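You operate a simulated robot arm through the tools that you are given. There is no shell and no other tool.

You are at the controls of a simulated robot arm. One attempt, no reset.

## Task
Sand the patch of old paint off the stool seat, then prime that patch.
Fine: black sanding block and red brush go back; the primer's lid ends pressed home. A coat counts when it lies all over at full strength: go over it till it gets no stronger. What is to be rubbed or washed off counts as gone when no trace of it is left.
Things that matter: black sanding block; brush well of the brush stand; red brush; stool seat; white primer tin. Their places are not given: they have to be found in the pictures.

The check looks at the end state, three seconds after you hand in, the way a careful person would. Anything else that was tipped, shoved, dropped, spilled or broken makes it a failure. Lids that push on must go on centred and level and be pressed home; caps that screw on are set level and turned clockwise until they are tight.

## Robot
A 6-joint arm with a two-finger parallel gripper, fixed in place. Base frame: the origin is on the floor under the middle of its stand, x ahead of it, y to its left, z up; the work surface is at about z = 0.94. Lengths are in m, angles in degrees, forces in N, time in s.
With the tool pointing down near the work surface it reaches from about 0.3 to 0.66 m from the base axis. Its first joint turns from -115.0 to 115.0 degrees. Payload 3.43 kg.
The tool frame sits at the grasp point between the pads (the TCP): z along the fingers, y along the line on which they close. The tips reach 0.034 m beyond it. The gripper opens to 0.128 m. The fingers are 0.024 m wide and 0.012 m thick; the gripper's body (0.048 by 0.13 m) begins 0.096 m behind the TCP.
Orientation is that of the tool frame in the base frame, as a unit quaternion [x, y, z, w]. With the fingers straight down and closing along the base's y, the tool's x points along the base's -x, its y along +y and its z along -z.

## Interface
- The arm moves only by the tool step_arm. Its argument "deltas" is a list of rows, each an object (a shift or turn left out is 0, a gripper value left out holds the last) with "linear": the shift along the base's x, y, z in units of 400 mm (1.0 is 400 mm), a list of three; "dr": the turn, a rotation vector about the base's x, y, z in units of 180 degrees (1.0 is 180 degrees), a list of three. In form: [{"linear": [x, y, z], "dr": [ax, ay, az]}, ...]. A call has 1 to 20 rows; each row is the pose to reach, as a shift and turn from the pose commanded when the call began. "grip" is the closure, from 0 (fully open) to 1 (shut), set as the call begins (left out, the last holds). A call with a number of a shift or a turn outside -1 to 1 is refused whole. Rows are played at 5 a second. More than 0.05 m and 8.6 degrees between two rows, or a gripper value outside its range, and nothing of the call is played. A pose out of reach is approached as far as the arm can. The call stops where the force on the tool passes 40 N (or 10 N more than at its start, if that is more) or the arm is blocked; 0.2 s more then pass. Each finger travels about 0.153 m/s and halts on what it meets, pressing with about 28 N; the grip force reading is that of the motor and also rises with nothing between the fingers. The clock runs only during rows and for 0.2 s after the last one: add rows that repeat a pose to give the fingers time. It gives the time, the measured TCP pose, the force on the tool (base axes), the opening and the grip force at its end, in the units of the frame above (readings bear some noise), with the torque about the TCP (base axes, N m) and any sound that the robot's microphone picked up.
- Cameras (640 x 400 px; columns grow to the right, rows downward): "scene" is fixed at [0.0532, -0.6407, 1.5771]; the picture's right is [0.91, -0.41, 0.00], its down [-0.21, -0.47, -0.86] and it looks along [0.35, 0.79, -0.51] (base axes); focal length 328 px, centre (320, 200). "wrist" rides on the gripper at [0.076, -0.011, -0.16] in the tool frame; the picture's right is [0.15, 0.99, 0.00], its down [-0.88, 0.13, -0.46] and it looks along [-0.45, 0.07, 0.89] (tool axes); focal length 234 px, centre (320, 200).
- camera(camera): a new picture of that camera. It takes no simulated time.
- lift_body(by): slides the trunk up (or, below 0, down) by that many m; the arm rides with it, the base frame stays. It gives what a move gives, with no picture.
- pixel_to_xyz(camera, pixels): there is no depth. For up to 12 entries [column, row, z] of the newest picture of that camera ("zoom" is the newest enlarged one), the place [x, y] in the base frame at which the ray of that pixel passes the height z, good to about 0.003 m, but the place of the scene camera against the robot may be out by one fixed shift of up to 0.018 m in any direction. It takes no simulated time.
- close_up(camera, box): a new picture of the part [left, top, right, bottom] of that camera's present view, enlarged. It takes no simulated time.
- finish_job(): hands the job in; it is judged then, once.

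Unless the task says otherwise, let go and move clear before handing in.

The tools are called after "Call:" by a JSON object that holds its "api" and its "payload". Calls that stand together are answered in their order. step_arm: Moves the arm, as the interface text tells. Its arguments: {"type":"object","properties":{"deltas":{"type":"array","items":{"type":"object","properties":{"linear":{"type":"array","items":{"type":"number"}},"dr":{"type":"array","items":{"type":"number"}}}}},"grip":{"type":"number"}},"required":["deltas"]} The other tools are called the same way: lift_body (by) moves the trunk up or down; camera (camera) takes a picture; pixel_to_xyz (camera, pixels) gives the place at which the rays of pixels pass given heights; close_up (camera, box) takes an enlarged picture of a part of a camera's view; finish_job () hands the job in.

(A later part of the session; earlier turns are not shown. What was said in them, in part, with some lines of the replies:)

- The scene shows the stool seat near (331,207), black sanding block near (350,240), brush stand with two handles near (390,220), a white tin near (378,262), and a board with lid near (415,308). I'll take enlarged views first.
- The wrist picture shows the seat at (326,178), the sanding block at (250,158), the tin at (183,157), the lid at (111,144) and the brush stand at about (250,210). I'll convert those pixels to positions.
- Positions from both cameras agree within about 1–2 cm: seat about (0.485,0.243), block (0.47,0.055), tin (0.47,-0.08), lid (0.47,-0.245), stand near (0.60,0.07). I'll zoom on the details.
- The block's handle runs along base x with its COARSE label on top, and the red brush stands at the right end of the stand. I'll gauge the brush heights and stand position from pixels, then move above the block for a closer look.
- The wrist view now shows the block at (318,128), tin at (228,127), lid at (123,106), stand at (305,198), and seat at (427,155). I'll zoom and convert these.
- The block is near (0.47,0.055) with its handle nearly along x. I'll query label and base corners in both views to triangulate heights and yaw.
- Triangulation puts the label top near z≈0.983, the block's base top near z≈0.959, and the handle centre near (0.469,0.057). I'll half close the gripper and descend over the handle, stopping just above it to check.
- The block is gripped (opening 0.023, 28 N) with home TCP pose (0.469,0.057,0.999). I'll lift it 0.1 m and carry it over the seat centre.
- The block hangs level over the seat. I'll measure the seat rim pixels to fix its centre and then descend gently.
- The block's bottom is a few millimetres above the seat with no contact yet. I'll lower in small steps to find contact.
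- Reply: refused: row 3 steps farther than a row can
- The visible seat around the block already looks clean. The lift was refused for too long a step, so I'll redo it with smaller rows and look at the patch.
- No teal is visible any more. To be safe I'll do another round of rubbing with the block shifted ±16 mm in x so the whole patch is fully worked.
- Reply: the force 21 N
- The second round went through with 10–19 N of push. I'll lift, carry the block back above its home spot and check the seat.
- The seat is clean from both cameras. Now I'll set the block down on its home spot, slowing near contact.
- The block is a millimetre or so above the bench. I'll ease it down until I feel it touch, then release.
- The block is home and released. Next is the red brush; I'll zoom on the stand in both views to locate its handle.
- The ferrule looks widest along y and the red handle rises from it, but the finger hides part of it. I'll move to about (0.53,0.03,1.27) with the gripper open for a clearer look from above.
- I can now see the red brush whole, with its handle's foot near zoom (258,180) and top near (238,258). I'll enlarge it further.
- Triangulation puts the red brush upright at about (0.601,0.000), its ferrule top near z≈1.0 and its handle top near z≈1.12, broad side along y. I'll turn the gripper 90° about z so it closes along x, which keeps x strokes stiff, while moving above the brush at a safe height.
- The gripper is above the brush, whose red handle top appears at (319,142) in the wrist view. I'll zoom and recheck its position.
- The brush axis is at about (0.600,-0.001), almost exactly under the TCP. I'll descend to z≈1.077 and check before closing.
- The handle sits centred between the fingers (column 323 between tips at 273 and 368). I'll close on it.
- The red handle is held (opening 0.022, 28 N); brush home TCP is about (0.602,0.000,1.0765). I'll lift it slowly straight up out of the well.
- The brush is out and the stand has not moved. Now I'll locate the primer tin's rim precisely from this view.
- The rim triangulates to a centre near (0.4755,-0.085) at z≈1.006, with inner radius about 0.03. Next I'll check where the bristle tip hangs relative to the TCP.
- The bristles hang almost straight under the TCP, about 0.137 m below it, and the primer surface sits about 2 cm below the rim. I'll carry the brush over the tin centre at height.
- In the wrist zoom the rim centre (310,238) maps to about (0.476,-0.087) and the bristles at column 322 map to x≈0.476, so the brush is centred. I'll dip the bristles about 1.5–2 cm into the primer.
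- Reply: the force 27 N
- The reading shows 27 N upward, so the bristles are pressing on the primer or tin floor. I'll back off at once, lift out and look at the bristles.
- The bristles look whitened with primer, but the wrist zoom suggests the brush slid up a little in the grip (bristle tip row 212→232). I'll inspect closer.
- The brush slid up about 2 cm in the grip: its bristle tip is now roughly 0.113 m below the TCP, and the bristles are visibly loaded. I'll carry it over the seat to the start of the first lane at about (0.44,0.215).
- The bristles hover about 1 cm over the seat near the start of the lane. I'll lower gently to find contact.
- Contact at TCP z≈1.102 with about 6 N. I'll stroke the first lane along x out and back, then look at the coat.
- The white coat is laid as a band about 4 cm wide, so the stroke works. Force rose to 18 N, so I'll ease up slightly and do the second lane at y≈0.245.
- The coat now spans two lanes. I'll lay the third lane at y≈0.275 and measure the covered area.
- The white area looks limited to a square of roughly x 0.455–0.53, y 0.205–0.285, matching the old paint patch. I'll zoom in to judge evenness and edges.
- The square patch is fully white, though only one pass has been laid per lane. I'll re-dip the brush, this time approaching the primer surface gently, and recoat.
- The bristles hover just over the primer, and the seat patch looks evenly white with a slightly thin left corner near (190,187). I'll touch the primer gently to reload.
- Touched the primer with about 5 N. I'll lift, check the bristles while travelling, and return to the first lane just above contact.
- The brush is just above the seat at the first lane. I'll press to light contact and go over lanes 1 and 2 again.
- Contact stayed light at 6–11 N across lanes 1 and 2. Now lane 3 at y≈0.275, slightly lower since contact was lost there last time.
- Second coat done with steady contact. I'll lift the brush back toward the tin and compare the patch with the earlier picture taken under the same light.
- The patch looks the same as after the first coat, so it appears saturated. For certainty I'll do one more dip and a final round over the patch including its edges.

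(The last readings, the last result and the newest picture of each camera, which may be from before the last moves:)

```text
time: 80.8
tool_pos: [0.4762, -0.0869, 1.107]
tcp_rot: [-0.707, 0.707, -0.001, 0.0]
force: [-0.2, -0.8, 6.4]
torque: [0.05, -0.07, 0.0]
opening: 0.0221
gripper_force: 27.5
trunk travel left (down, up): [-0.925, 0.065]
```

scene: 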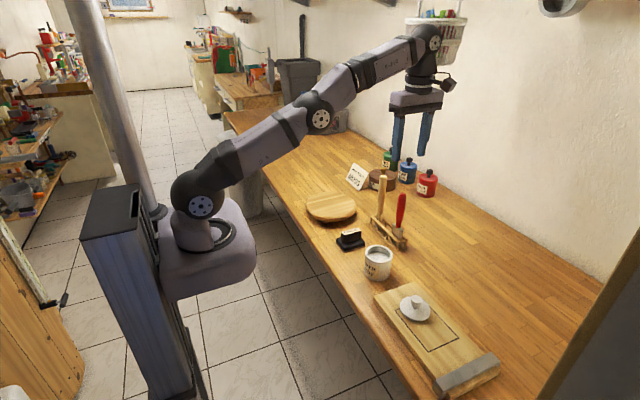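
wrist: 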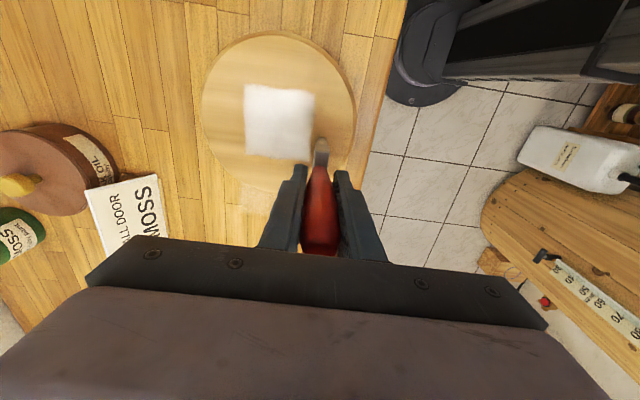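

Touched the primer at 6 N. I'll return to the seat for the final round.

Call:
{"api": "step_arm", "payload": {"deltas": [{"linear": [0, 0, 0]}, {"linear": [0, 0, 0.06]}, {"linear": [0, 0, 0.14]}, {"linear": [0, 0, 0.2295]}, {"linear": [0, 0.1, 0.2295]}, {"linear": [-0.01, 0.21, 0.2295]}, {"linear": [-0.02, 0.32, 0.2295]}, {"linear": [-0.04, 0.43, 0.2295]}, {"linear": [-0.06, 0.54, 0.2295]}, {"linear": [-0.08, 0.65, 0.2295]}, {"linear": [-0.094, 0.75, 0.2295]}, {"linear": [-0.094, 0.75, 0.15]}, {"linear": [-0.094, 0.75, 0.08]}, {"linear": [-0.094, 0.75, 0.02]}, {"linear": [-0.094, 0.75, 0]}, {"linear": [-0.094, 0.75, -0.0115]}, {"linear": [-0.044, 0.75, -0.0115]}, {"linear": [0.006, 0.75, -0.0115]}, {"linear": [0.056, 0.75, -0.0115]}, {"linear": [0.106, 0.75, -0.0115]}]}}

Call:
{"api": "step_arm", "payload": {"deltas": [{"linear": [0.04, 0, 0]}, {"linear": [0.04, 0.025, 0]}, {"linear": [0.04, 0.05, 0]}, {"linear": [0, 0.05, 0]}, {"linear": [-0.05, 0.05, 0]}, {"linear": [-0.1, 0.05, 0]}, {"linear": [-0.15, 0.05, 0]}, {"linear": [-0.2, 0.05, 0]}, {"linear": [-0.2, 0.075, 0]}, {"linear": [-0.2, 0.1, 0]}, {"linear": [-0.15, 0.1, 0]}, {"linear": [-0.1, 0.1, 0]}, {"linear": [-0.05, 0.1, 0]}, {"linear": [0, 0.1, 0]}, {"linear": [0.04, 0.1, 0]}]}}

Call:
{"api": "step_arm", "payload": {"deltas": [{"linear": [0, 0.025, -0.001]}, {"linear": [0, 0.05, -0.002]}, {"linear": [-0.04, 0.05, -0.002]}, {"linear": [-0.09, 0.05, -0.002]}, {"linear": [-0.14, 0.05, -0.002]}, {"linear": [-0.19, 0.05, -0.002]}, {"linear": [-0.24, 0.05, -0.002]}, {"linear": [-0.19, 0.05, -0.002]}, {"linear": [-0.14, 0.05, -0.002]}, {"linear": [-0.09, 0.05, -0.002]}, {"linear": [-0.04, 0.05, -0.002]}, {"linear": [0, 0.05, -0.002]}]}}

Call:
{"api": "close_up", "payload": {"camera": "scene", "box": [300, 180, 364, 225]}}

```text
time: 85.0
tool_pos: [0.5196, 0.2138, 1.1001]
tcp_rot: [-0.707, 0.707, 0.001, 0.0]
force: [-0.5, -0.3, -1.3]
torque: [0.01, -0.01, -0.02]
opening: 0.0224
gripper_force: 27.8
trunk travel left (down, up): [-0.925, 0.065]
```

```text
time: 88.2
tool_pos: [0.535, 0.2529, 1.1011]
tcp_rot: [0.707, -0.707, 0.001, 0.0]
force: [-2.0, 0.1, 5.0]
torque: [0.12, 0.19, 0.0]
opening: 0.0223
gripper_force: 27.6
trunk travel left (down, up): [-0.925, 0.065]
```

```text
time: 90.8
tool_pos: [0.5317, 0.271, 1.1002]
tcp_rot: [-0.707, 0.707, 0.0, 0.001]
force: [-4.1, 0.3, 10.8]
torque: [0.08, 0.47, 0.01]
opening: 0.0225
gripper_force: 27.6
trunk travel left (down, up): [-0.925, 0.065]
```

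```text
8.89 times, centred on (332, 202) of scene
```

zoom: 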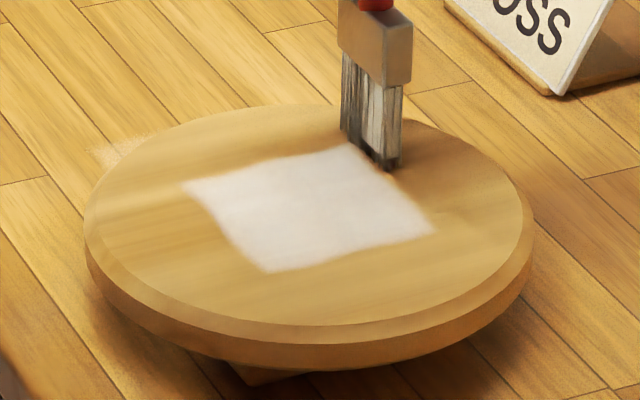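

Contact was light or lost on lane 1 this round, so I'll repeat lane 1 with the brush lowered slightly.

Call:
{"api": "step_arm", "payload": {"deltas": [{"linear": [0, -0.04, 0]}, {"linear": [0, -0.08, 0]}, {"linear": [0, -0.11, 0]}, {"linear": [0, -0.14, 0]}, {"linear": [0, -0.14, 0]}]}}

Call:
{"api": "step_arm", "payload": {"deltas": [{"linear": [-0.05, 0, -0.002]}, {"linear": [-0.1, 0, -0.002]}, {"linear": [-0.15, 0, -0.002]}, {"linear": [-0.2, 0, -0.002]}, {"linear": [-0.24, 0, -0.002]}]}}

Call:
{"api": "step_arm", "payload": {"deltas": [{"linear": [0.05, 0, 0]}, {"linear": [0.1, 0, 0]}, {"linear": [0.15, 0, 0]}, {"linear": [0.2, 0, 0]}, {"linear": [0.24, 0, 0]}]}}

```text
time: 92.0
tool_pos: [0.5341, 0.2166, 1.1]
tcp_rot: [0.707, -0.707, 0.001, -0.001]
force: [-0.1, 2.9, 11.3]
torque: [0.48, -0.02, 0.02]
opening: 0.0224
gripper_force: 27.7
trunk travel left (down, up): [-0.925, 0.065]
```

```text
time: 93.2
tool_pos: [0.4369, 0.2157, 1.0993]
tcp_rot: [-0.706, 0.708, -0.002, 0.002]
force: [5.2, 0.1, 16.8]
torque: [-0.04, -0.61, -0.01]
opening: 0.0224
gripper_force: 28.0
trunk travel left (down, up): [-0.925, 0.065]
```

```text
time: 94.4
tool_pos: [0.5319, 0.2155, 1.1004]
tcp_rot: [0.707, -0.707, 0.001, 0.0]
force: [-4.4, -0.1, 13.2]
torque: [0.06, 0.59, 0.02]
opening: 0.0221
gripper_force: 27.6
trunk travel left (down, up): [-0.925, 0.065]
```

Lane 1 now had firm contact both ways. I'll lift off, route along x≈0.534 to avoid the wooden brush, then over the empty well, and check the coat on the way.

Call:
{"api": "step_arm", "payload": {"deltas": [{"linear": [0, 0, 0.06]}, {"linear": [0, 0, 0.15]}, {"linear": [0, 0, 0.245]}, {"linear": [0, -0.1, 0.245]}, {"linear": [0, -0.2, 0.245]}, {"linear": [0, -0.3, 0.245]}, {"linear": [0, -0.4, 0.245]}, {"linear": [0, -0.5, 0.245]}, {"linear": [0, -0.5468, 0.245]}, {"linear": [0.08, -0.5468, 0.245]}, {"linear": [0.14, -0.5468, 0.245]}, {"linear": [0.1677, -0.5468, 0.245]}, {"linear": [0.1677, -0.5468, 0.245]}]}}

Call:
{"api": "camera", "payload": {"camera": "wrist"}}

Call:
{"api": "close_up", "payload": {"camera": "scene", "box": [316, 192, 348, 212]}}

Call:
{"api": "close_up", "payload": {"camera": "wrist", "box": [280, 95, 364, 165]}}

Call:
{"api": "close_up", "payload": {"camera": "scene", "box": [354, 165, 444, 260]}}

```text
time: 97.2
tool_pos: [0.6017, -0.0016, 1.1991]
tcp_rot: [0.707, -0.707, 0.0, 0.001]
force: [0.4, 0.4, -1.2]
torque: [-0.02, -0.01, -0.02]
opening: 0.0225
gripper_force: 28.1
trunk travel left (down, up): [-0.925, 0.065]
```

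```text
taken
```

wrist: 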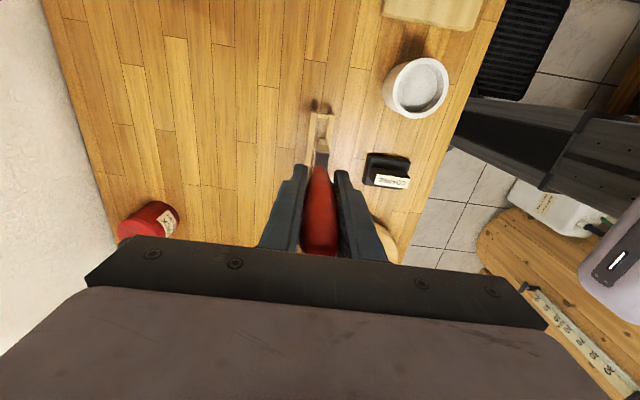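

```text
16.00 times, centred on (332, 202) of scene
```

zoom: 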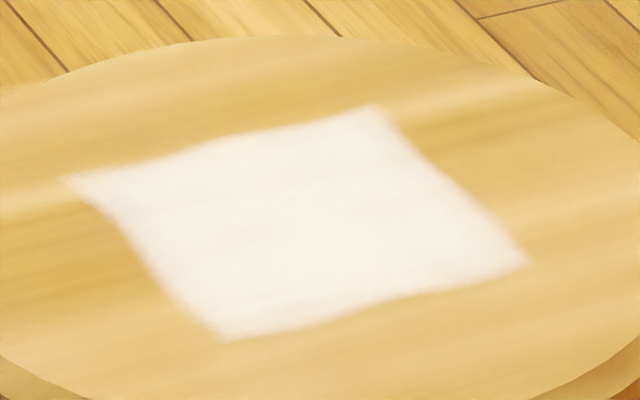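

```text
5.71 times, centred on (322, 130) of wrist
```

zoom: 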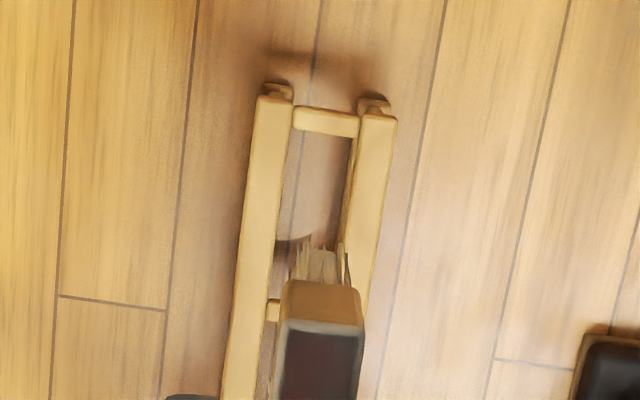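

```text
4.21 times, centred on (399, 212) of scene
```

zoom: 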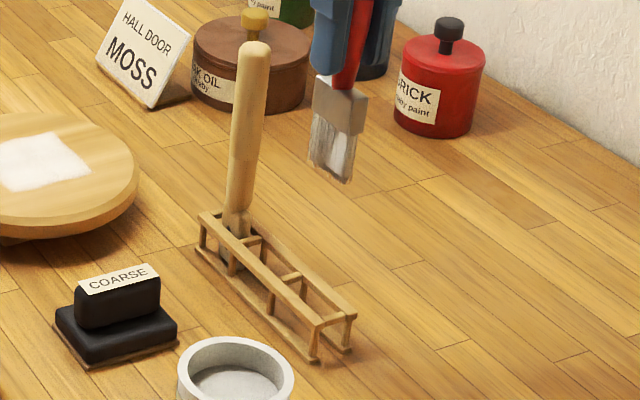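

The coat is unchanged from the previous round, so it is at full strength. Now I'll lower the brush to just above the empty well and check its alignment with the rails.

Call:
{"api": "step_arm", "payload": {"deltas": [{"linear": [0, 0, -0.08]}, {"linear": [0, 0, -0.16]}, {"linear": [0, 0, -0.21]}, {"linear": [0, 0, -0.23]}, {"linear": [0, 0, -0.23]}]}}

Call:
{"api": "close_up", "payload": {"camera": "wrist", "box": [280, 80, 364, 165]}}

Call:
{"api": "close_up", "payload": {"camera": "scene", "box": [360, 195, 432, 260]}}

```text
time: 98.4
tool_pos: [0.6013, -0.0014, 1.1054]
tcp_rot: [0.707, -0.707, 0.0, 0.0]
force: [0.0, -0.6, 0.0]
torque: [0.0, -0.02, -0.02]
opening: 0.0222
gripper_force: 28.5
trunk travel left (down, up): [-0.925, 0.065]
```

```text
4.71 times, centred on (322, 122) of wrist
```

zoom: 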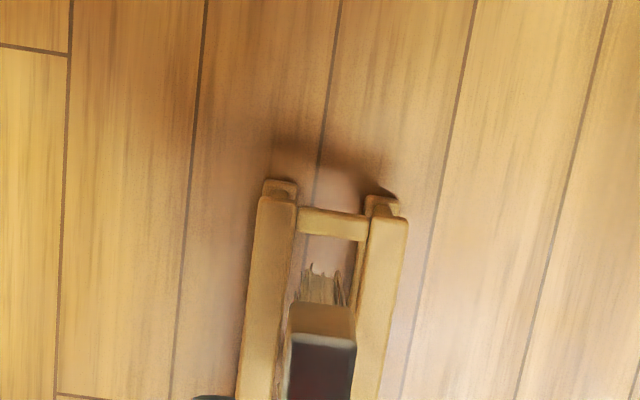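

```text
6.15 times, centred on (396, 228) of scene
```

zoom: 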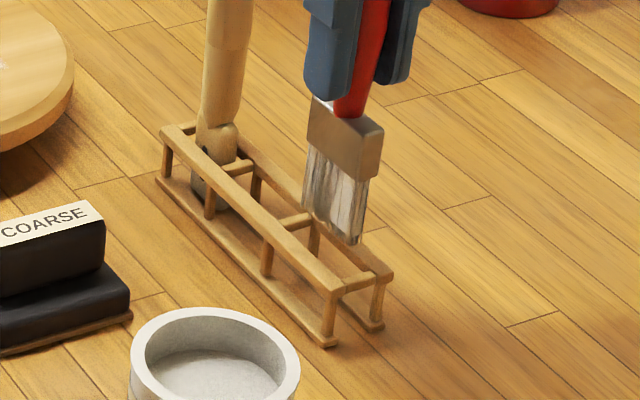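

The bristles (columns 297–350) are between the rails' inner edges (about 292 and 362) and clear of the end bar. I'll nudge x by -1 mm and lower slowly into the well.

Call:
{"api": "step_arm", "payload": {"deltas": [{"linear": [-0.0025, 0, 0]}, {"linear": [-0.0025, 0, -0.02]}, {"linear": [-0.0025, 0, -0.04]}, {"linear": [-0.0025, 0, -0.06]}, {"linear": [-0.0025, 0, -0.08]}, {"linear": [-0.0025, 0, -0.095]}, {"linear": [-0.0025, 0, -0.095]}]}}

Call:
{"api": "close_up", "payload": {"camera": "wrist", "box": [280, 80, 364, 165]}}

Call:
{"api": "close_up", "payload": {"camera": "scene", "box": [360, 195, 432, 260]}}

```text
time: 100.0
tool_pos: [0.6005, -0.0008, 1.0672]
tcp_rot: [-0.707, 0.707, 0.0, 0.0]
force: [0.1, -0.5, -0.1]
torque: [-0.01, -0.02, 0.0]
opening: 0.0225
gripper_force: 28.2
trunk travel left (down, up): [-0.925, 0.065]
```

```text
4.71 times, centred on (322, 122) of wrist
```

zoom: 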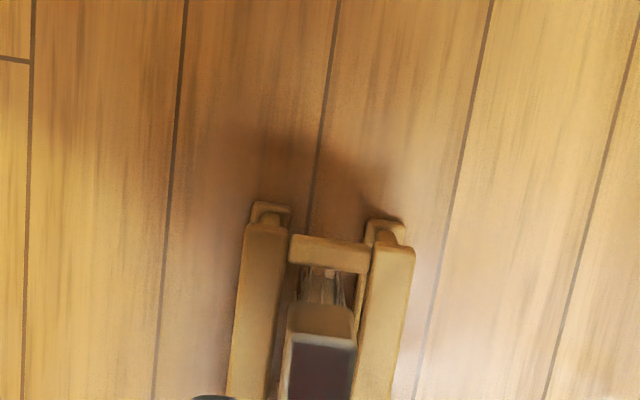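

```text
6.15 times, centred on (396, 228) of scene
```

zoom: 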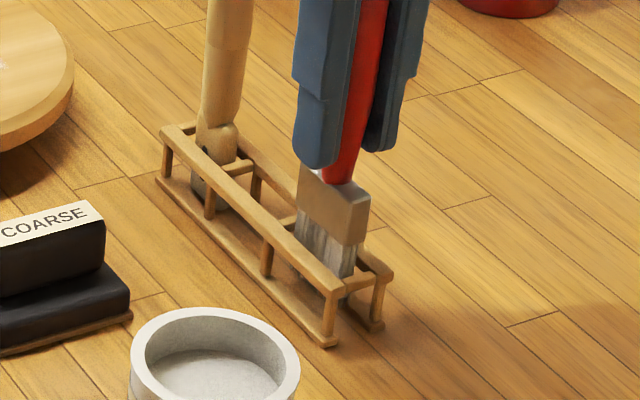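

The bristles are inside the well with no contact force yet. I'll lower further in small steps until they touch down.

Call:
{"api": "step_arm", "payload": {"deltas": [{"linear": [0, 0, -0.006]}, {"linear": [0, 0, -0.012]}, {"linear": [0, 0, -0.016]}, {"linear": [0, 0, -0.016]}]}}

Call:
{"api": "step_arm", "payload": {"deltas": [{"linear": [0, 0, -0.003]}, {"linear": [0, 0, -0.006]}, {"linear": [0, 0, -0.006]}]}}

```text
time: 101.0
tool_pos: [0.5998, -0.0013, 1.0616]
tcp_rot: [0.707, -0.707, -0.001, 0.001]
force: [0.1, 0.1, -0.1]
torque: [-0.02, -0.02, 0.0]
opening: 0.0221
gripper_force: 27.9
trunk travel left (down, up): [-0.925, 0.065]
```

```text
time: 101.8
tool_pos: [0.599, -0.0003, 1.0581]
tcp_rot: [0.708, -0.707, 0.0, 0.0]
force: [-0.1, 0.4, -0.8]
torque: [0.03, 0.0, -0.01]
opening: 0.0221
gripper_force: 27.4
trunk travel left (down, up): [-0.925, 0.065]
```

Call:
{"api": "step_arm", "payload": {"deltas": [{"linear": [0, 0, -0.003]}, {"linear": [0, 0, -0.006]}, {"linear": [0, 0, -0.006]}]}}

Call:
{"api": "close_up", "payload": {"camera": "scene", "box": [360, 195, 432, 260]}}

```text
time: 102.6
tool_pos: [0.5988, -0.0003, 1.0561]
tcp_rot: [0.708, -0.707, 0.001, 0.0]
force: [0.5, -0.6, 1.3]
torque: [-0.02, -0.06, 0.01]
opening: 0.0225
gripper_force: 28.3
trunk travel left (down, up): [-0.925, 0.065]
```

```text
6.15 times, centred on (396, 228) of scene
```

zoom: 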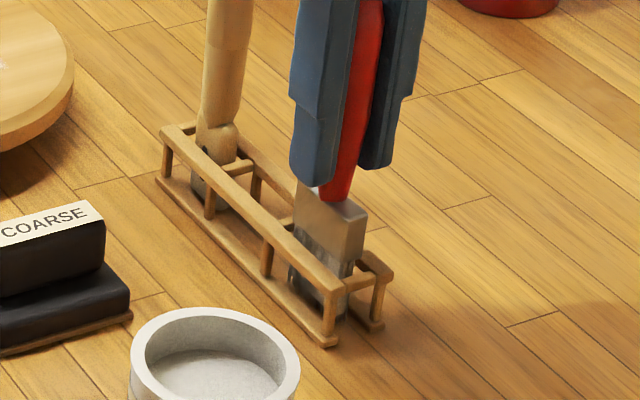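

Touchdown with about 2 N and the brush seated as it was at the start. I'll open the fingers and check the brush stands on its own before rising.

Call:
{"api": "step_arm", "payload": {"deltas": [{"linear": [0, 0, 0]}, {"linear": [0, 0, 0]}, {"linear": [0, 0, 0]}, {"linear": [0, 0, 0]}], "grip": 0.5}}

Call:
{"api": "camera", "payload": {"camera": "wrist"}}

Call:
{"api": "close_up", "payload": {"camera": "scene", "box": [358, 165, 446, 255]}}

```text
time: 103.6
tool_pos: [0.6013, -0.001, 1.0568]
tcp_rot: [-0.706, 0.708, -0.001, 0.0]
force: [-0.8, 0.6, 0.2]
torque: [0.01, -0.01, -0.02]
opening: 0.0639
gripper_force: 0.0
trunk travel left (down, up): [-0.925, 0.065]
```

```text
taken
```

wrist: 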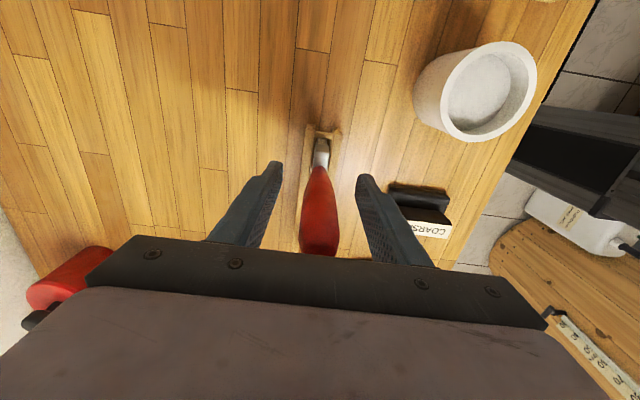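

```text
4.44 times, centred on (402, 210) of scene
```

zoom: 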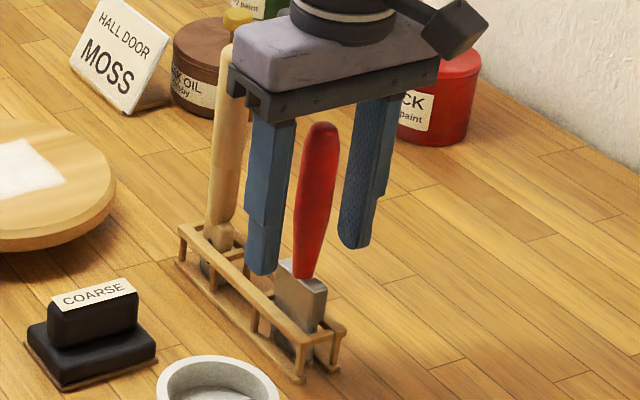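

The brush stands upright in its well at nearly its original pixels. I'll rise clear, then move above the lid on the board.

Call:
{"api": "step_arm", "payload": {"deltas": [{"linear": [0, 0, 0.08]}, {"linear": [0, 0, 0.18]}, {"linear": [0, 0, 0.28]}, {"linear": [0, 0, 0.38]}, {"linear": [-0.05, -0.09, 0.38]}, {"linear": [-0.1, -0.18, 0.38]}, {"linear": [-0.15, -0.27, 0.38]}, {"linear": [-0.2, -0.36, 0.38]}, {"linear": [-0.25, -0.45, 0.38]}, {"linear": [-0.3, -0.54, 0.35]}, {"linear": [-0.3275, -0.61, 0.3]}, {"linear": [-0.3275, -0.61, 0.3]}]}}

Call:
{"api": "camera", "payload": {"camera": "wrist"}}

Call:
{"api": "camera", "payload": {"camera": "scene"}}

```text
time: 106.2
tool_pos: [0.4706, -0.2451, 1.1752]
tcp_rot: [-0.707, 0.707, -0.001, 0.0]
force: [0.3, -0.5, 0.3]
torque: [-0.01, -0.02, -0.03]
opening: 0.0641
gripper_force: 0.0
trunk travel left (down, up): [-0.925, 0.065]
```

```text
taken
```

wrist: 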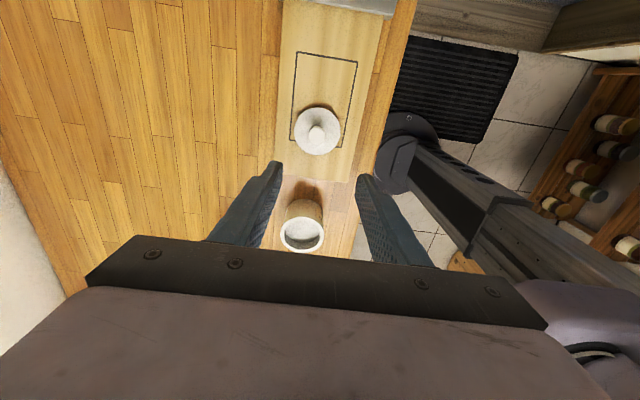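

```text
taken
```

scene: 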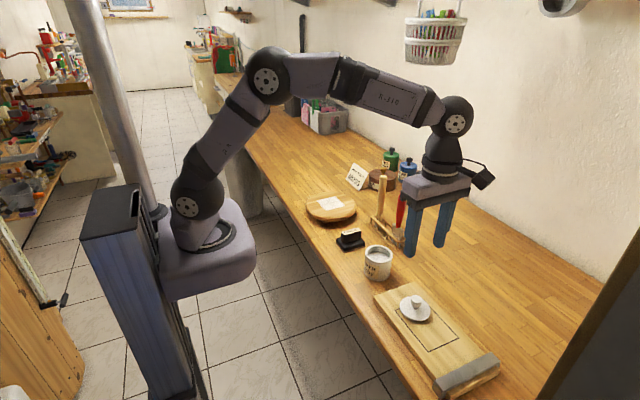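

The lid with its knob is at (317,131) in the wrist view and the tin at (302,228). I'll zoom in on the lid in both cameras.

Call:
{"api": "close_up", "payload": {"camera": "wrist", "box": [278, 95, 358, 165]}}

Call:
{"api": "close_up", "payload": {"camera": "scene", "box": [388, 285, 444, 330]}}

Call:
{"api": "pixel_to_xyz", "payload": {"camera": "wrist", "pixels": [[318, 134, 0.99], [318, 134, 1.0], [317, 130, 0.965], [317, 130, 0.97], [295, 130, 0.965], [340, 130, 0.965]]}}

```text
5.71 times, centred on (318, 130) of wrist
```

zoom: 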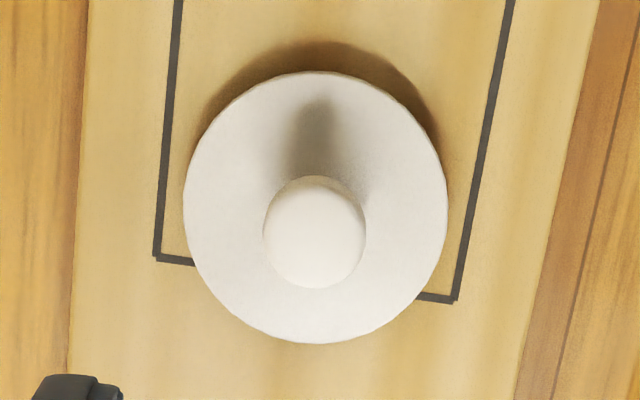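

```text
8.89 times, centred on (416, 308) of scene
```

zoom: 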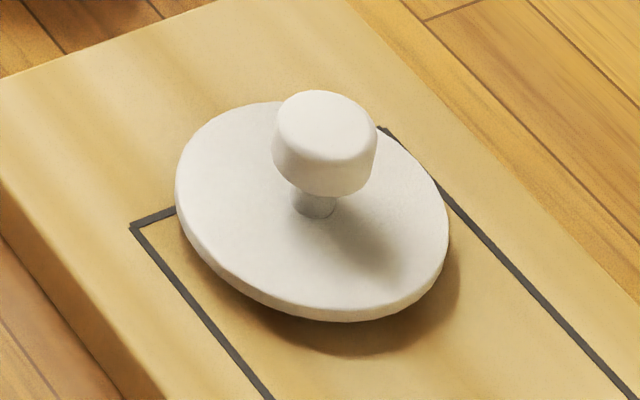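

```text
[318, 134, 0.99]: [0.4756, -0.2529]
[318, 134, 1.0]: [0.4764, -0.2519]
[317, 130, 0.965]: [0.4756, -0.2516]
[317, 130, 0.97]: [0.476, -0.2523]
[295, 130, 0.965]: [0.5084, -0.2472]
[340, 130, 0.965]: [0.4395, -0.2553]
```

The lid disc is centred near (0.4745,-0.252) with a mushroom knob about 27 mm wide whose top is near z≈0.998. I'll descend above it with the fingers straddling the knob along x.

Call:
{"api": "step_arm", "payload": {"deltas": [{"linear": [0.009, -0.016, -0.08]}, {"linear": [0.009, -0.016, -0.16]}, {"linear": [0.009, -0.016, -0.24]}, {"linear": [0.009, -0.016, -0.31]}, {"linear": [0.009, -0.016, -0.31]}]}}

Call:
{"api": "camera", "payload": {"camera": "wrist"}}

Call:
{"api": "close_up", "payload": {"camera": "scene", "box": [376, 260, 464, 330]}}

Call:
{"api": "close_up", "payload": {"camera": "wrist", "box": [256, 90, 384, 210]}}

```text
time: 107.4
tool_pos: [0.4728, -0.2527, 1.0522]
tcp_rot: [0.708, -0.707, 0.0, 0.0]
force: [0.5, -0.3, 0.3]
torque: [-0.01, 0.0, 0.01]
opening: 0.0639
gripper_force: 0.0
trunk travel left (down, up): [-0.925, 0.065]
```

```text
taken
```

wrist: 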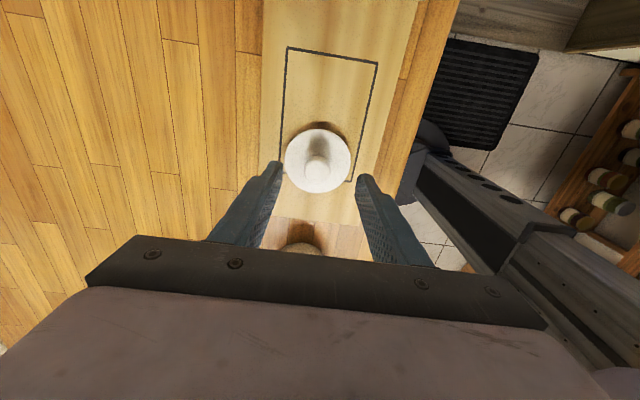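

```text
5.71 times, centred on (420, 295) of scene
```

zoom: 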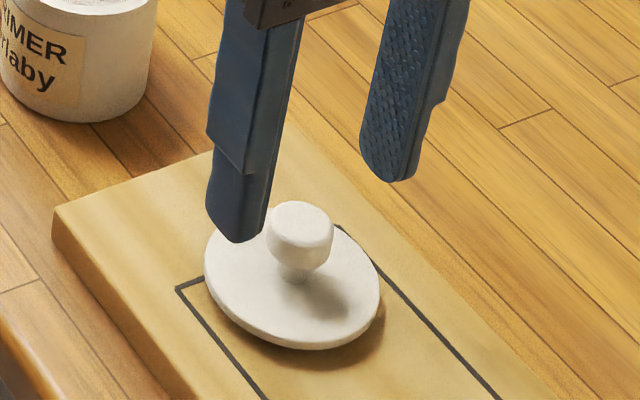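

```text
3.33 times, centred on (320, 150) of wrist
```

zoom: 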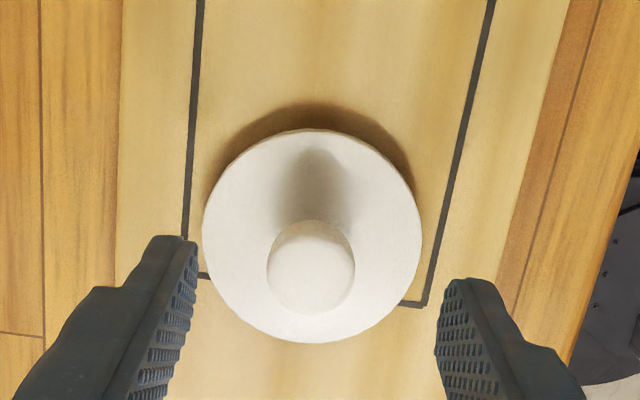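

Both estimates put the knob at about (0.474,-0.252), right under the TCP. I'll descend to put the finger tips just above the disc and close on the knob.

Call:
{"api": "step_arm", "payload": {"deltas": [{"linear": [0.0035, 0.001, -0.03]}, {"linear": [0.0035, 0.001, -0.06]}, {"linear": [0.0035, 0.001, -0.085]}, {"linear": [0.0035, 0.001, -0.098]}, {"linear": [0.0035, 0.001, -0.098]}]}}

Call:
{"api": "close_up", "payload": {"camera": "scene", "box": [376, 260, 464, 330]}}

Call:
{"api": "close_up", "payload": {"camera": "wrist", "box": [256, 110, 384, 230]}}

```text
time: 108.6
tool_pos: [0.4742, -0.252, 1.0132]
tcp_rot: [-0.707, 0.707, 0.0, 0.0]
force: [0.7, 0.9, 0.1]
torque: [0.01, 0.0, 0.0]
opening: 0.0641
gripper_force: 0.0
trunk travel left (down, up): [-0.925, 0.065]
```

```text
5.71 times, centred on (420, 295) of scene
```

zoom: 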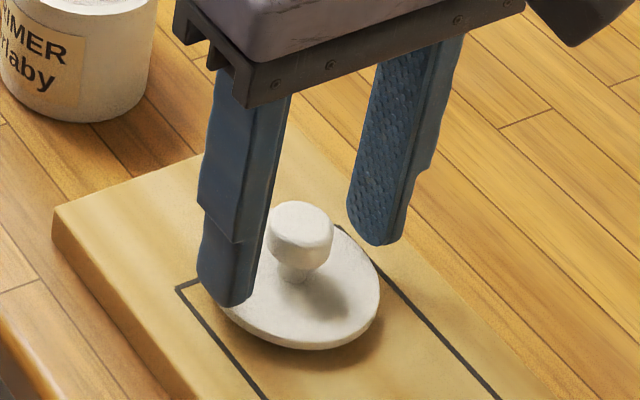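

```text
3.33 times, centred on (320, 170) of wrist
```

zoom: 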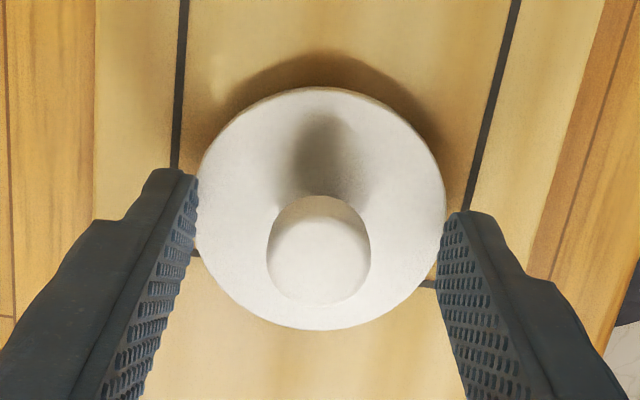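

The finger tips are just over the disc on either side of the knob without contact. I'll close on the knob.

Call:
{"api": "step_arm", "payload": {"deltas": [{"linear": [0, 0, 0]}, {"linear": [0, 0, 0]}, {"linear": [0, 0, 0]}, {"linear": [0, 0, 0]}], "grip": 1}}

Call:
{"api": "close_up", "payload": {"camera": "scene", "box": [376, 260, 464, 330]}}

Call:
{"api": "close_up", "payload": {"camera": "wrist", "box": [256, 110, 384, 230]}}

```text
time: 109.6
tool_pos: [0.4749, -0.252, 1.0133]
tcp_rot: [0.707, -0.707, 0.0, 0.0]
force: [0.2, -0.6, -1.2]
torque: [-0.01, 0.01, -0.02]
opening: 0.0249
gripper_force: 28.1
trunk travel left (down, up): [-0.925, 0.065]
```

```text
5.71 times, centred on (420, 295) of scene
```

zoom: 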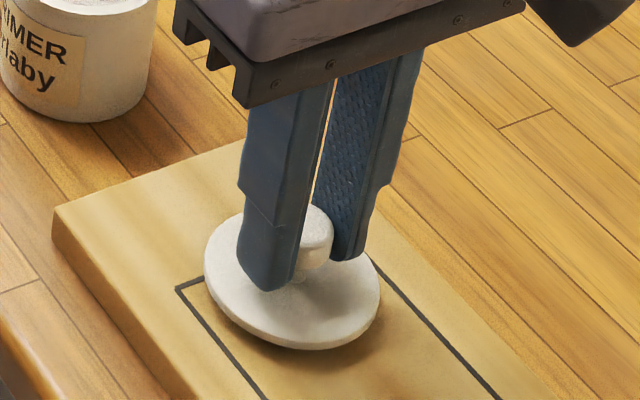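

```text
3.33 times, centred on (320, 170) of wrist
```

zoom: 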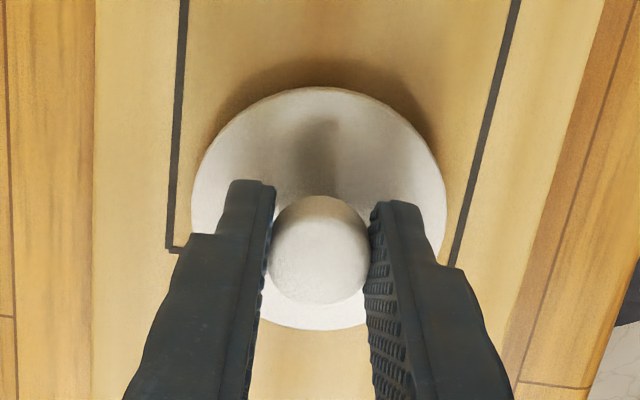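

The knob is gripped (opening 0.025, 28 N). I'll lift the lid straight up and inspect how it hangs.

Call:
{"api": "step_arm", "payload": {"deltas": [{"linear": [0, 0, 0.03]}, {"linear": [0, 0, 0.08]}, {"linear": [0, 0, 0.15]}, {"linear": [0, 0, 0.225]}, {"linear": [0, 0, 0.225]}]}}

Call:
{"api": "close_up", "payload": {"camera": "scene", "box": [376, 240, 464, 310]}}

Call:
{"api": "close_up", "payload": {"camera": "wrist", "box": [256, 110, 384, 230]}}

```text
time: 110.8
tool_pos: [0.4725, -0.251, 1.1034]
tcp_rot: [-0.707, 0.707, 0.0, 0.0]
force: [0.6, 1.1, -0.9]
torque: [0.01, 0.02, 0.0]
opening: 0.0248
gripper_force: 27.8
trunk travel left (down, up): [-0.925, 0.065]
```

```text
5.71 times, centred on (420, 275) of scene
```

zoom: 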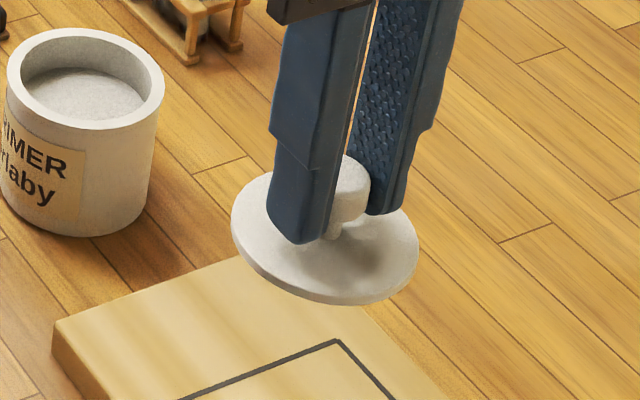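

```text
3.33 times, centred on (320, 170) of wrist
```

zoom: 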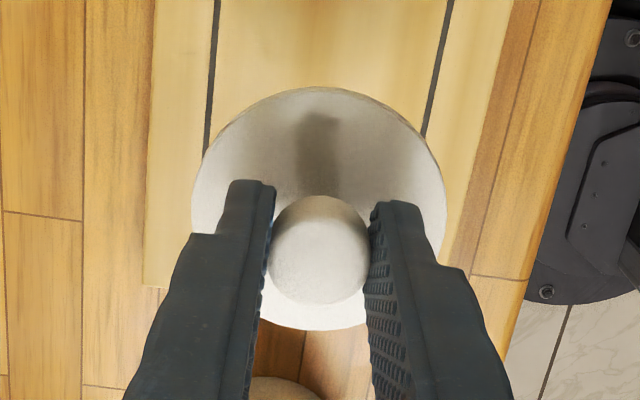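

The lid hangs level and centred under the TCP (disc centre within about 2 mm). I'll carry it over the tin at a safe height and check from both cameras.

Call:
{"api": "step_arm", "payload": {"deltas": [{"linear": [0, 0.08, 0]}, {"linear": [0.002, 0.18, 0]}, {"linear": [0.004, 0.28, 0]}, {"linear": [0.005, 0.36, 0]}, {"linear": [0.005, 0.413, 0]}, {"linear": [0.005, 0.413, 0]}]}}

Call:
{"api": "camera", "payload": {"camera": "wrist"}}

Call:
{"api": "close_up", "payload": {"camera": "scene", "box": [338, 205, 418, 290]}}

Call:
{"api": "close_up", "payload": {"camera": "wrist", "box": [256, 90, 384, 210]}}

```text
time: 112.2
tool_pos: [0.4778, -0.0851, 1.1032]
tcp_rot: [0.708, -0.706, 0.0, 0.0]
force: [-0.3, 0.0, -1.2]
torque: [0.02, -0.01, 0.01]
opening: 0.0247
gripper_force: 28.2
trunk travel left (down, up): [-0.925, 0.065]
```

```text
taken
```

wrist: 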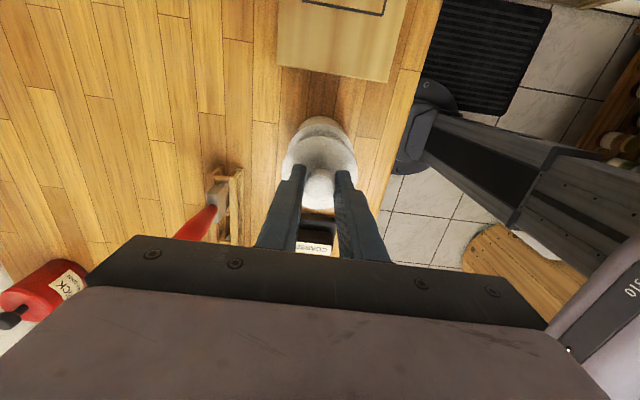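

```text
4.71 times, centred on (378, 248) of scene
```

zoom: 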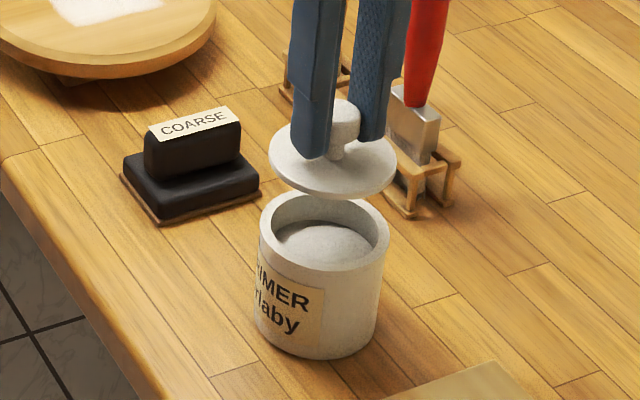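

```text
3.33 times, centred on (320, 150) of wrist
```

zoom: 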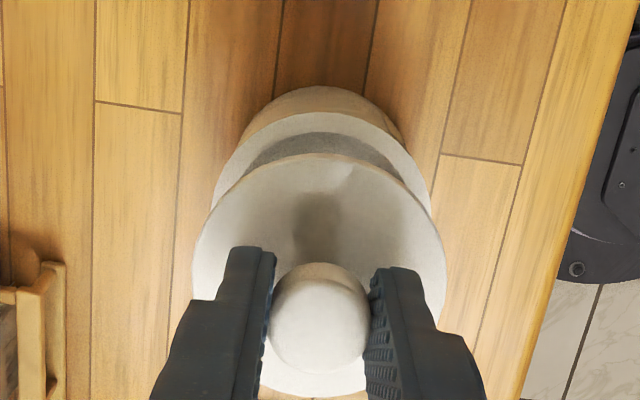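

Lid and rim line up within about 1–2 mm in both views (lid centre column 320 vs rim 321 in wrist; scene columns match the vertical). I'll lower until the lid is just above the rim and look again.

Call:
{"api": "step_arm", "payload": {"deltas": [{"linear": [-0.001, -0.001, -0.03]}, {"linear": [-0.002, -0.001, -0.06]}, {"linear": [-0.002, -0.001, -0.085]}, {"linear": [-0.002, -0.001, -0.095]}, {"linear": [-0.002, -0.001, -0.095]}]}}

Call:
{"api": "close_up", "payload": {"camera": "scene", "box": [346, 220, 410, 285]}}

Call:
{"api": "close_up", "payload": {"camera": "wrist", "box": [256, 90, 384, 210]}}

```text
time: 113.4
tool_pos: [0.4766, -0.088, 1.0644]
tcp_rot: [0.707, -0.707, 0.0, 0.0]
force: [0.4, 0.6, -0.2]
torque: [0.02, -0.01, 0.03]
opening: 0.0244
gripper_force: 27.8
trunk travel left (down, up): [-0.925, 0.065]
```

```text
6.15 times, centred on (378, 252) of scene
```

zoom: 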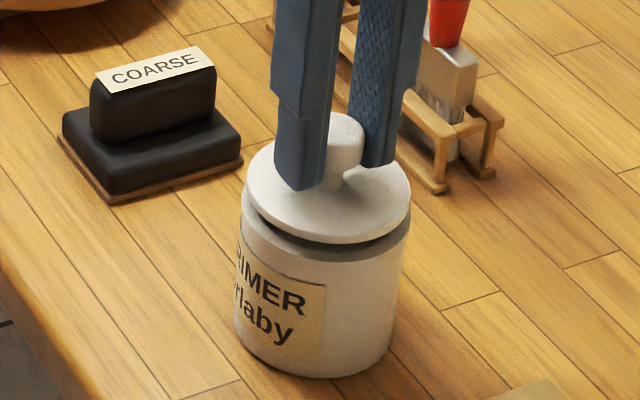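

```text
3.33 times, centred on (320, 150) of wrist
```

zoom: 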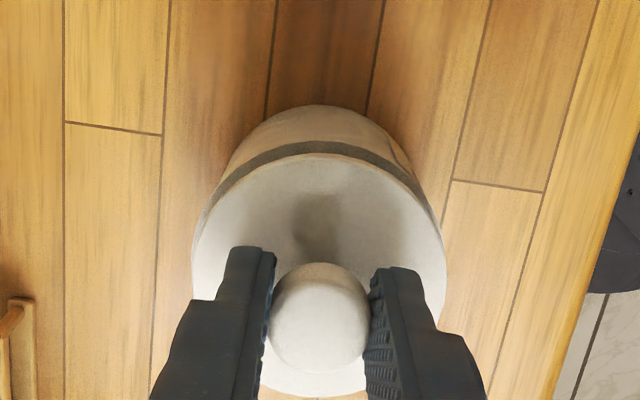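

The lid hovers about 1 cm over the rim, concentric in both views. I'll lower in small steps and watch the force.

Call:
{"api": "step_arm", "payload": {"deltas": [{"linear": [0, 0, -0.008]}, {"linear": [0, 0, -0.014]}, {"linear": [0, 0, -0.018]}, {"linear": [0, 0, -0.018]}]}}

Call:
{"api": "close_up", "payload": {"camera": "scene", "box": [346, 220, 410, 285]}}

Call:
{"api": "close_up", "payload": {"camera": "wrist", "box": [256, 90, 384, 210]}}

```text
time: 114.4
tool_pos: [0.4768, -0.0865, 1.0574]
tcp_rot: [0.707, -0.707, 0.0, -0.001]
force: [-0.2, 0.1, -1.2]
torque: [-0.03, 0.0, 0.0]
opening: 0.0245
gripper_force: 28.0
trunk travel left (down, up): [-0.925, 0.065]
```

```text
6.15 times, centred on (378, 252) of scene
```

zoom: 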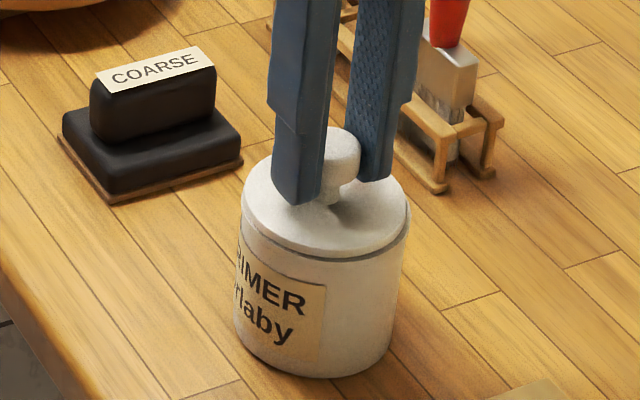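

```text
3.33 times, centred on (320, 150) of wrist
```

zoom: 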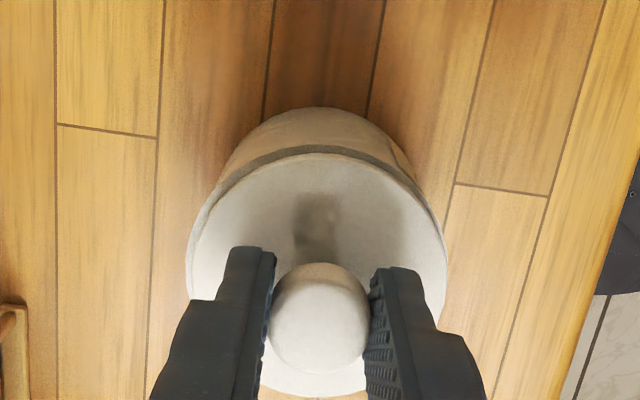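

The lid is just over the rim with the rim peeking about 1 mm more on the left (+x) side. I'll shift +1 mm in x and continue lowering.

Call:
{"api": "step_arm", "payload": {"deltas": [{"linear": [0.0025, 0, 0]}, {"linear": [0.0025, 0, -0.004]}, {"linear": [0.0025, 0, -0.008]}, {"linear": [0.0025, 0, -0.008]}]}}

Call:
{"api": "step_arm", "payload": {"deltas": [{"linear": [0, 0, -0.003]}, {"linear": [0, 0, -0.006]}, {"linear": [0, 0, -0.006]}]}}

Call:
{"api": "close_up", "payload": {"camera": "scene", "box": [346, 220, 410, 285]}}

```text
time: 115.4
tool_pos: [0.4766, -0.087, 1.0567]
tcp_rot: [-0.707, 0.708, -0.003, 0.001]
force: [0.5, -4.0, 16.4]
torque: [-0.08, 0.11, 0.0]
opening: 0.0247
gripper_force: 28.8
trunk travel left (down, up): [-0.925, 0.065]
heard: snap
```

```text
time: 116.2
tool_pos: [0.4767, -0.0865, 1.0554]
tcp_rot: [0.708, -0.707, 0.003, -0.002]
force: [1.0, -5.3, 35.7]
torque: [-0.08, 0.12, 0.01]
opening: 0.0245
gripper_force: 27.7
trunk travel left (down, up): [-0.925, 0.065]
```

```text
6.15 times, centred on (378, 252) of scene
```

zoom: 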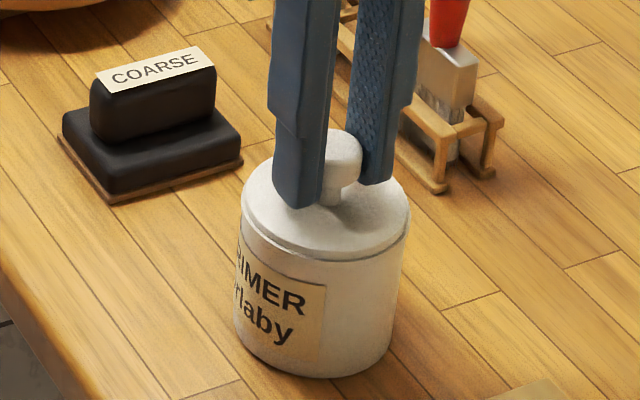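

A snap was heard and the force rose to 36 N, so the lid has snapped home. I'll relieve the pressure, then open the fingers without pulling on the knob.

Call:
{"api": "step_arm", "payload": {"deltas": [{"linear": [0, 0, 0.005]}, {"linear": [0, 0, 0.01]}, {"linear": [0, 0, 0.01]}]}}

Call:
{"api": "step_arm", "payload": {"deltas": [{"linear": [0, 0, 0]}, {"linear": [0, 0, 0]}, {"linear": [0, 0, 0]}, {"linear": [0, 0, 0]}], "grip": 0.5}}

Call:
{"api": "close_up", "payload": {"camera": "scene", "box": [346, 220, 410, 285]}}

Call:
{"api": "close_up", "payload": {"camera": "wrist", "box": [256, 90, 384, 210]}}

```text
time: 117.0
tool_pos: [0.4765, -0.0863, 1.0548]
tcp_rot: [0.707, -0.707, 0.001, 0.0]
force: [4.2, -4.1, 13.5]
torque: [-0.16, -0.19, -0.01]
opening: 0.0247
gripper_force: 27.7
trunk travel left (down, up): [-0.925, 0.065]
```

```text
time: 118.0
tool_pos: [0.4772, -0.0869, 1.0546]
tcp_rot: [-0.707, 0.707, 0.0, -0.001]
force: [0.0, 0.1, -0.5]
torque: [-0.02, -0.03, 0.0]
opening: 0.0641
gripper_force: 0.1
trunk travel left (down, up): [-0.925, 0.065]
```

```text
6.15 times, centred on (378, 252) of scene
```

zoom: 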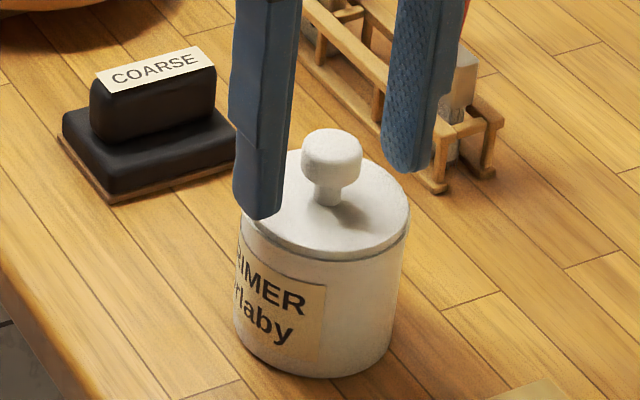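

```text
3.33 times, centred on (320, 150) of wrist
```

zoom: 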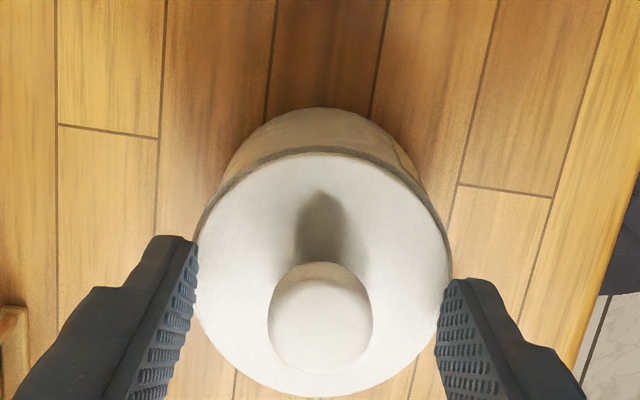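

The lid sits concentric on the tin. I'll raise the gripper clear and zoom in to check that it is level and fully down.

Call:
{"api": "step_arm", "payload": {"deltas": [{"linear": [0, 0, 0.05]}, {"linear": [0, 0, 0.15]}, {"linear": [0, 0, 0.25]}, {"linear": [0, 0, 0.35]}, {"linear": [0, -0.05, 0.45]}, {"linear": [0, -0.15, 0.47]}, {"linear": [0, -0.25, 0.47]}, {"linear": [0, -0.25, 0.47]}]}}

Call:
{"api": "close_up", "payload": {"camera": "scene", "box": [358, 234, 398, 274]}}

Call:
{"api": "camera", "payload": {"camera": "wrist"}}

Call:
{"api": "camera", "payload": {"camera": "scene"}}

```text
time: 119.8
tool_pos: [0.4764, -0.1842, 1.2438]
tcp_rot: [-0.707, 0.707, 0.0, 0.0]
force: [0.4, -0.5, 0.2]
torque: [0.0, -0.01, 0.0]
opening: 0.064
gripper_force: 0.0
trunk travel left (down, up): [-0.925, 0.065]
```

```text
10.00 times, centred on (378, 254) of scene
```

zoom: 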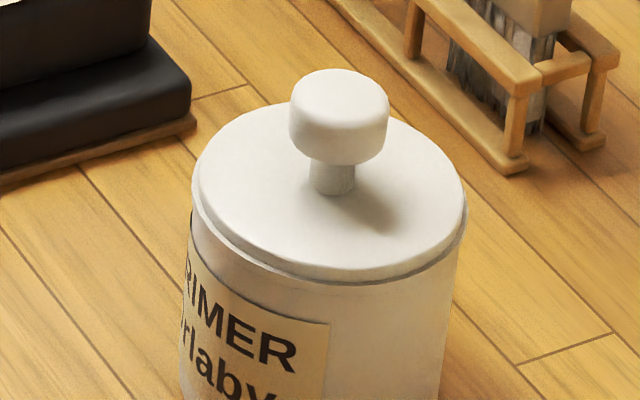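

```text
taken
```

wrist: 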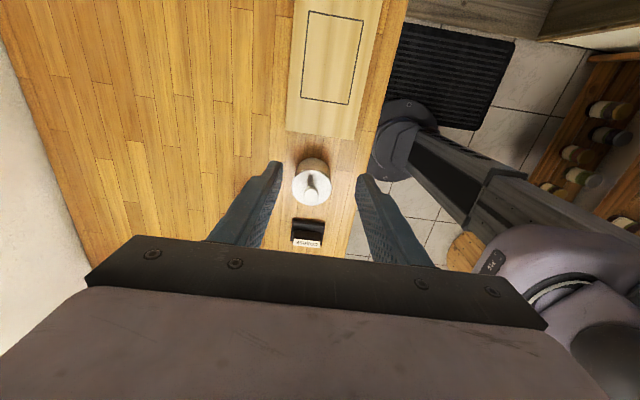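

```text
taken
```

scene: 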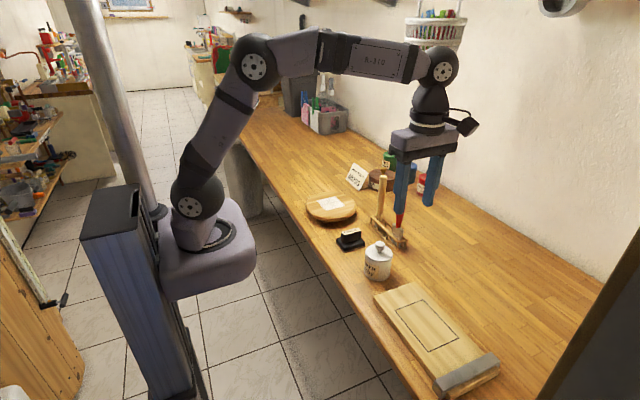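

The lid is level and flush, and the scene shows everything else in place. For a last check of the seat I'll bring the wrist camera over it at height.

Call:
{"api": "step_arm", "payload": {"deltas": [{"linear": [0, 0.11, 0.02]}, {"linear": [0, 0.22, 0.02]}, {"linear": [0, 0.33, 0.02]}, {"linear": [0, 0.44, 0.02]}, {"linear": [0, 0.55, 0.02]}, {"linear": [0, 0.66, 0.02]}, {"linear": [0, 0.77, 0.02]}, {"linear": [0, 0.88, 0.02]}, {"linear": [0, 0.97, 0.02]}, {"linear": [0, 0.97, 0.02]}]}}

Call:
{"api": "camera", "payload": {"camera": "wrist"}}

Call:
{"api": "close_up", "payload": {"camera": "wrist", "box": [250, 70, 390, 190]}}

Call:
{"api": "close_up", "payload": {"camera": "scene", "box": [300, 160, 428, 280]}}

```text
time: 122.0
tool_pos: [0.4759, 0.2039, 1.2519]
tcp_rot: [-0.707, 0.707, 0.0, -0.001]
force: [-0.5, -0.9, 0.2]
torque: [0.03, -0.02, -0.02]
opening: 0.0641
gripper_force: 0.0
trunk travel left (down, up): [-0.925, 0.065]
```

```text
taken
```

wrist: 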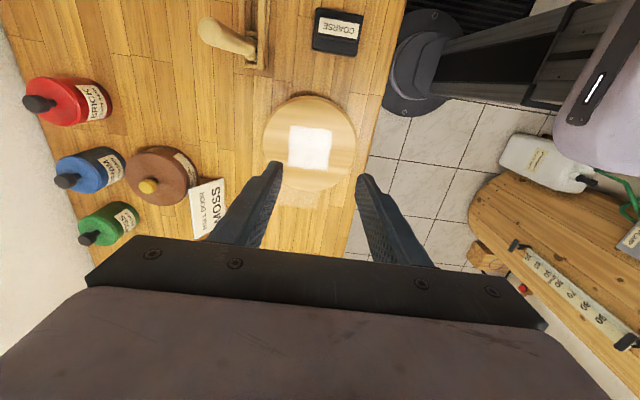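

```text
3.33 times, centred on (320, 130) of wrist
```

zoom: 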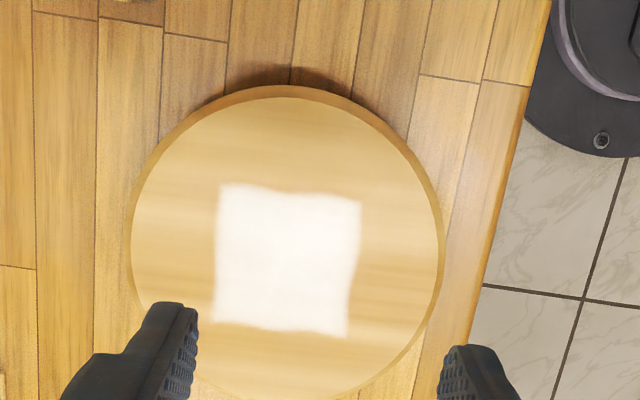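

```text
3.33 times, centred on (364, 220) of scene
```

zoom: 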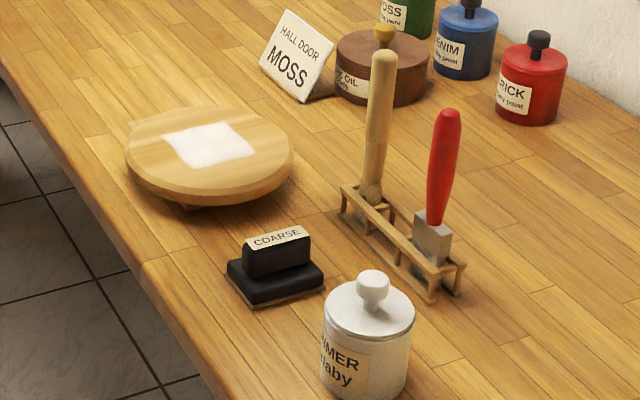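

The last views show an even white square on the clean seat (wrist zoom around (288,260)), with no teal left. The block and red brush are back in their places, and the lid sits level and flush on the tin. The gripper is empty and clear, so I'm handing in.

Call:
{"api": "finish_job", "payload": {}}

```text
The job is handed in.
```

The job is handed in: the old paint is sanded off the stool seat, the patch is primed, and everything is back in place. I haven't seen the check's result.

- **Sanding:** no teal paint is visible on the seat from either camera after two rounds of rubbing.
- **Priming:** the patch is evenly white. I went over it three times, and the last two rounds looked no stronger than the first.
- **Sanding block:** it is back on its original spot.
- **Red brush:** it is standing upright in its well. It slid up about 2 cm in the grip during the first dip, when the bristles pressed on the primer at about 27 N, so I lowered it that much further to seat it.
- **Primer lid:** it snapped on and took about 36 N of push after the snap. It looks centred, level and flush.

In the final pictures nothing else looks tipped, shoved or spilled.
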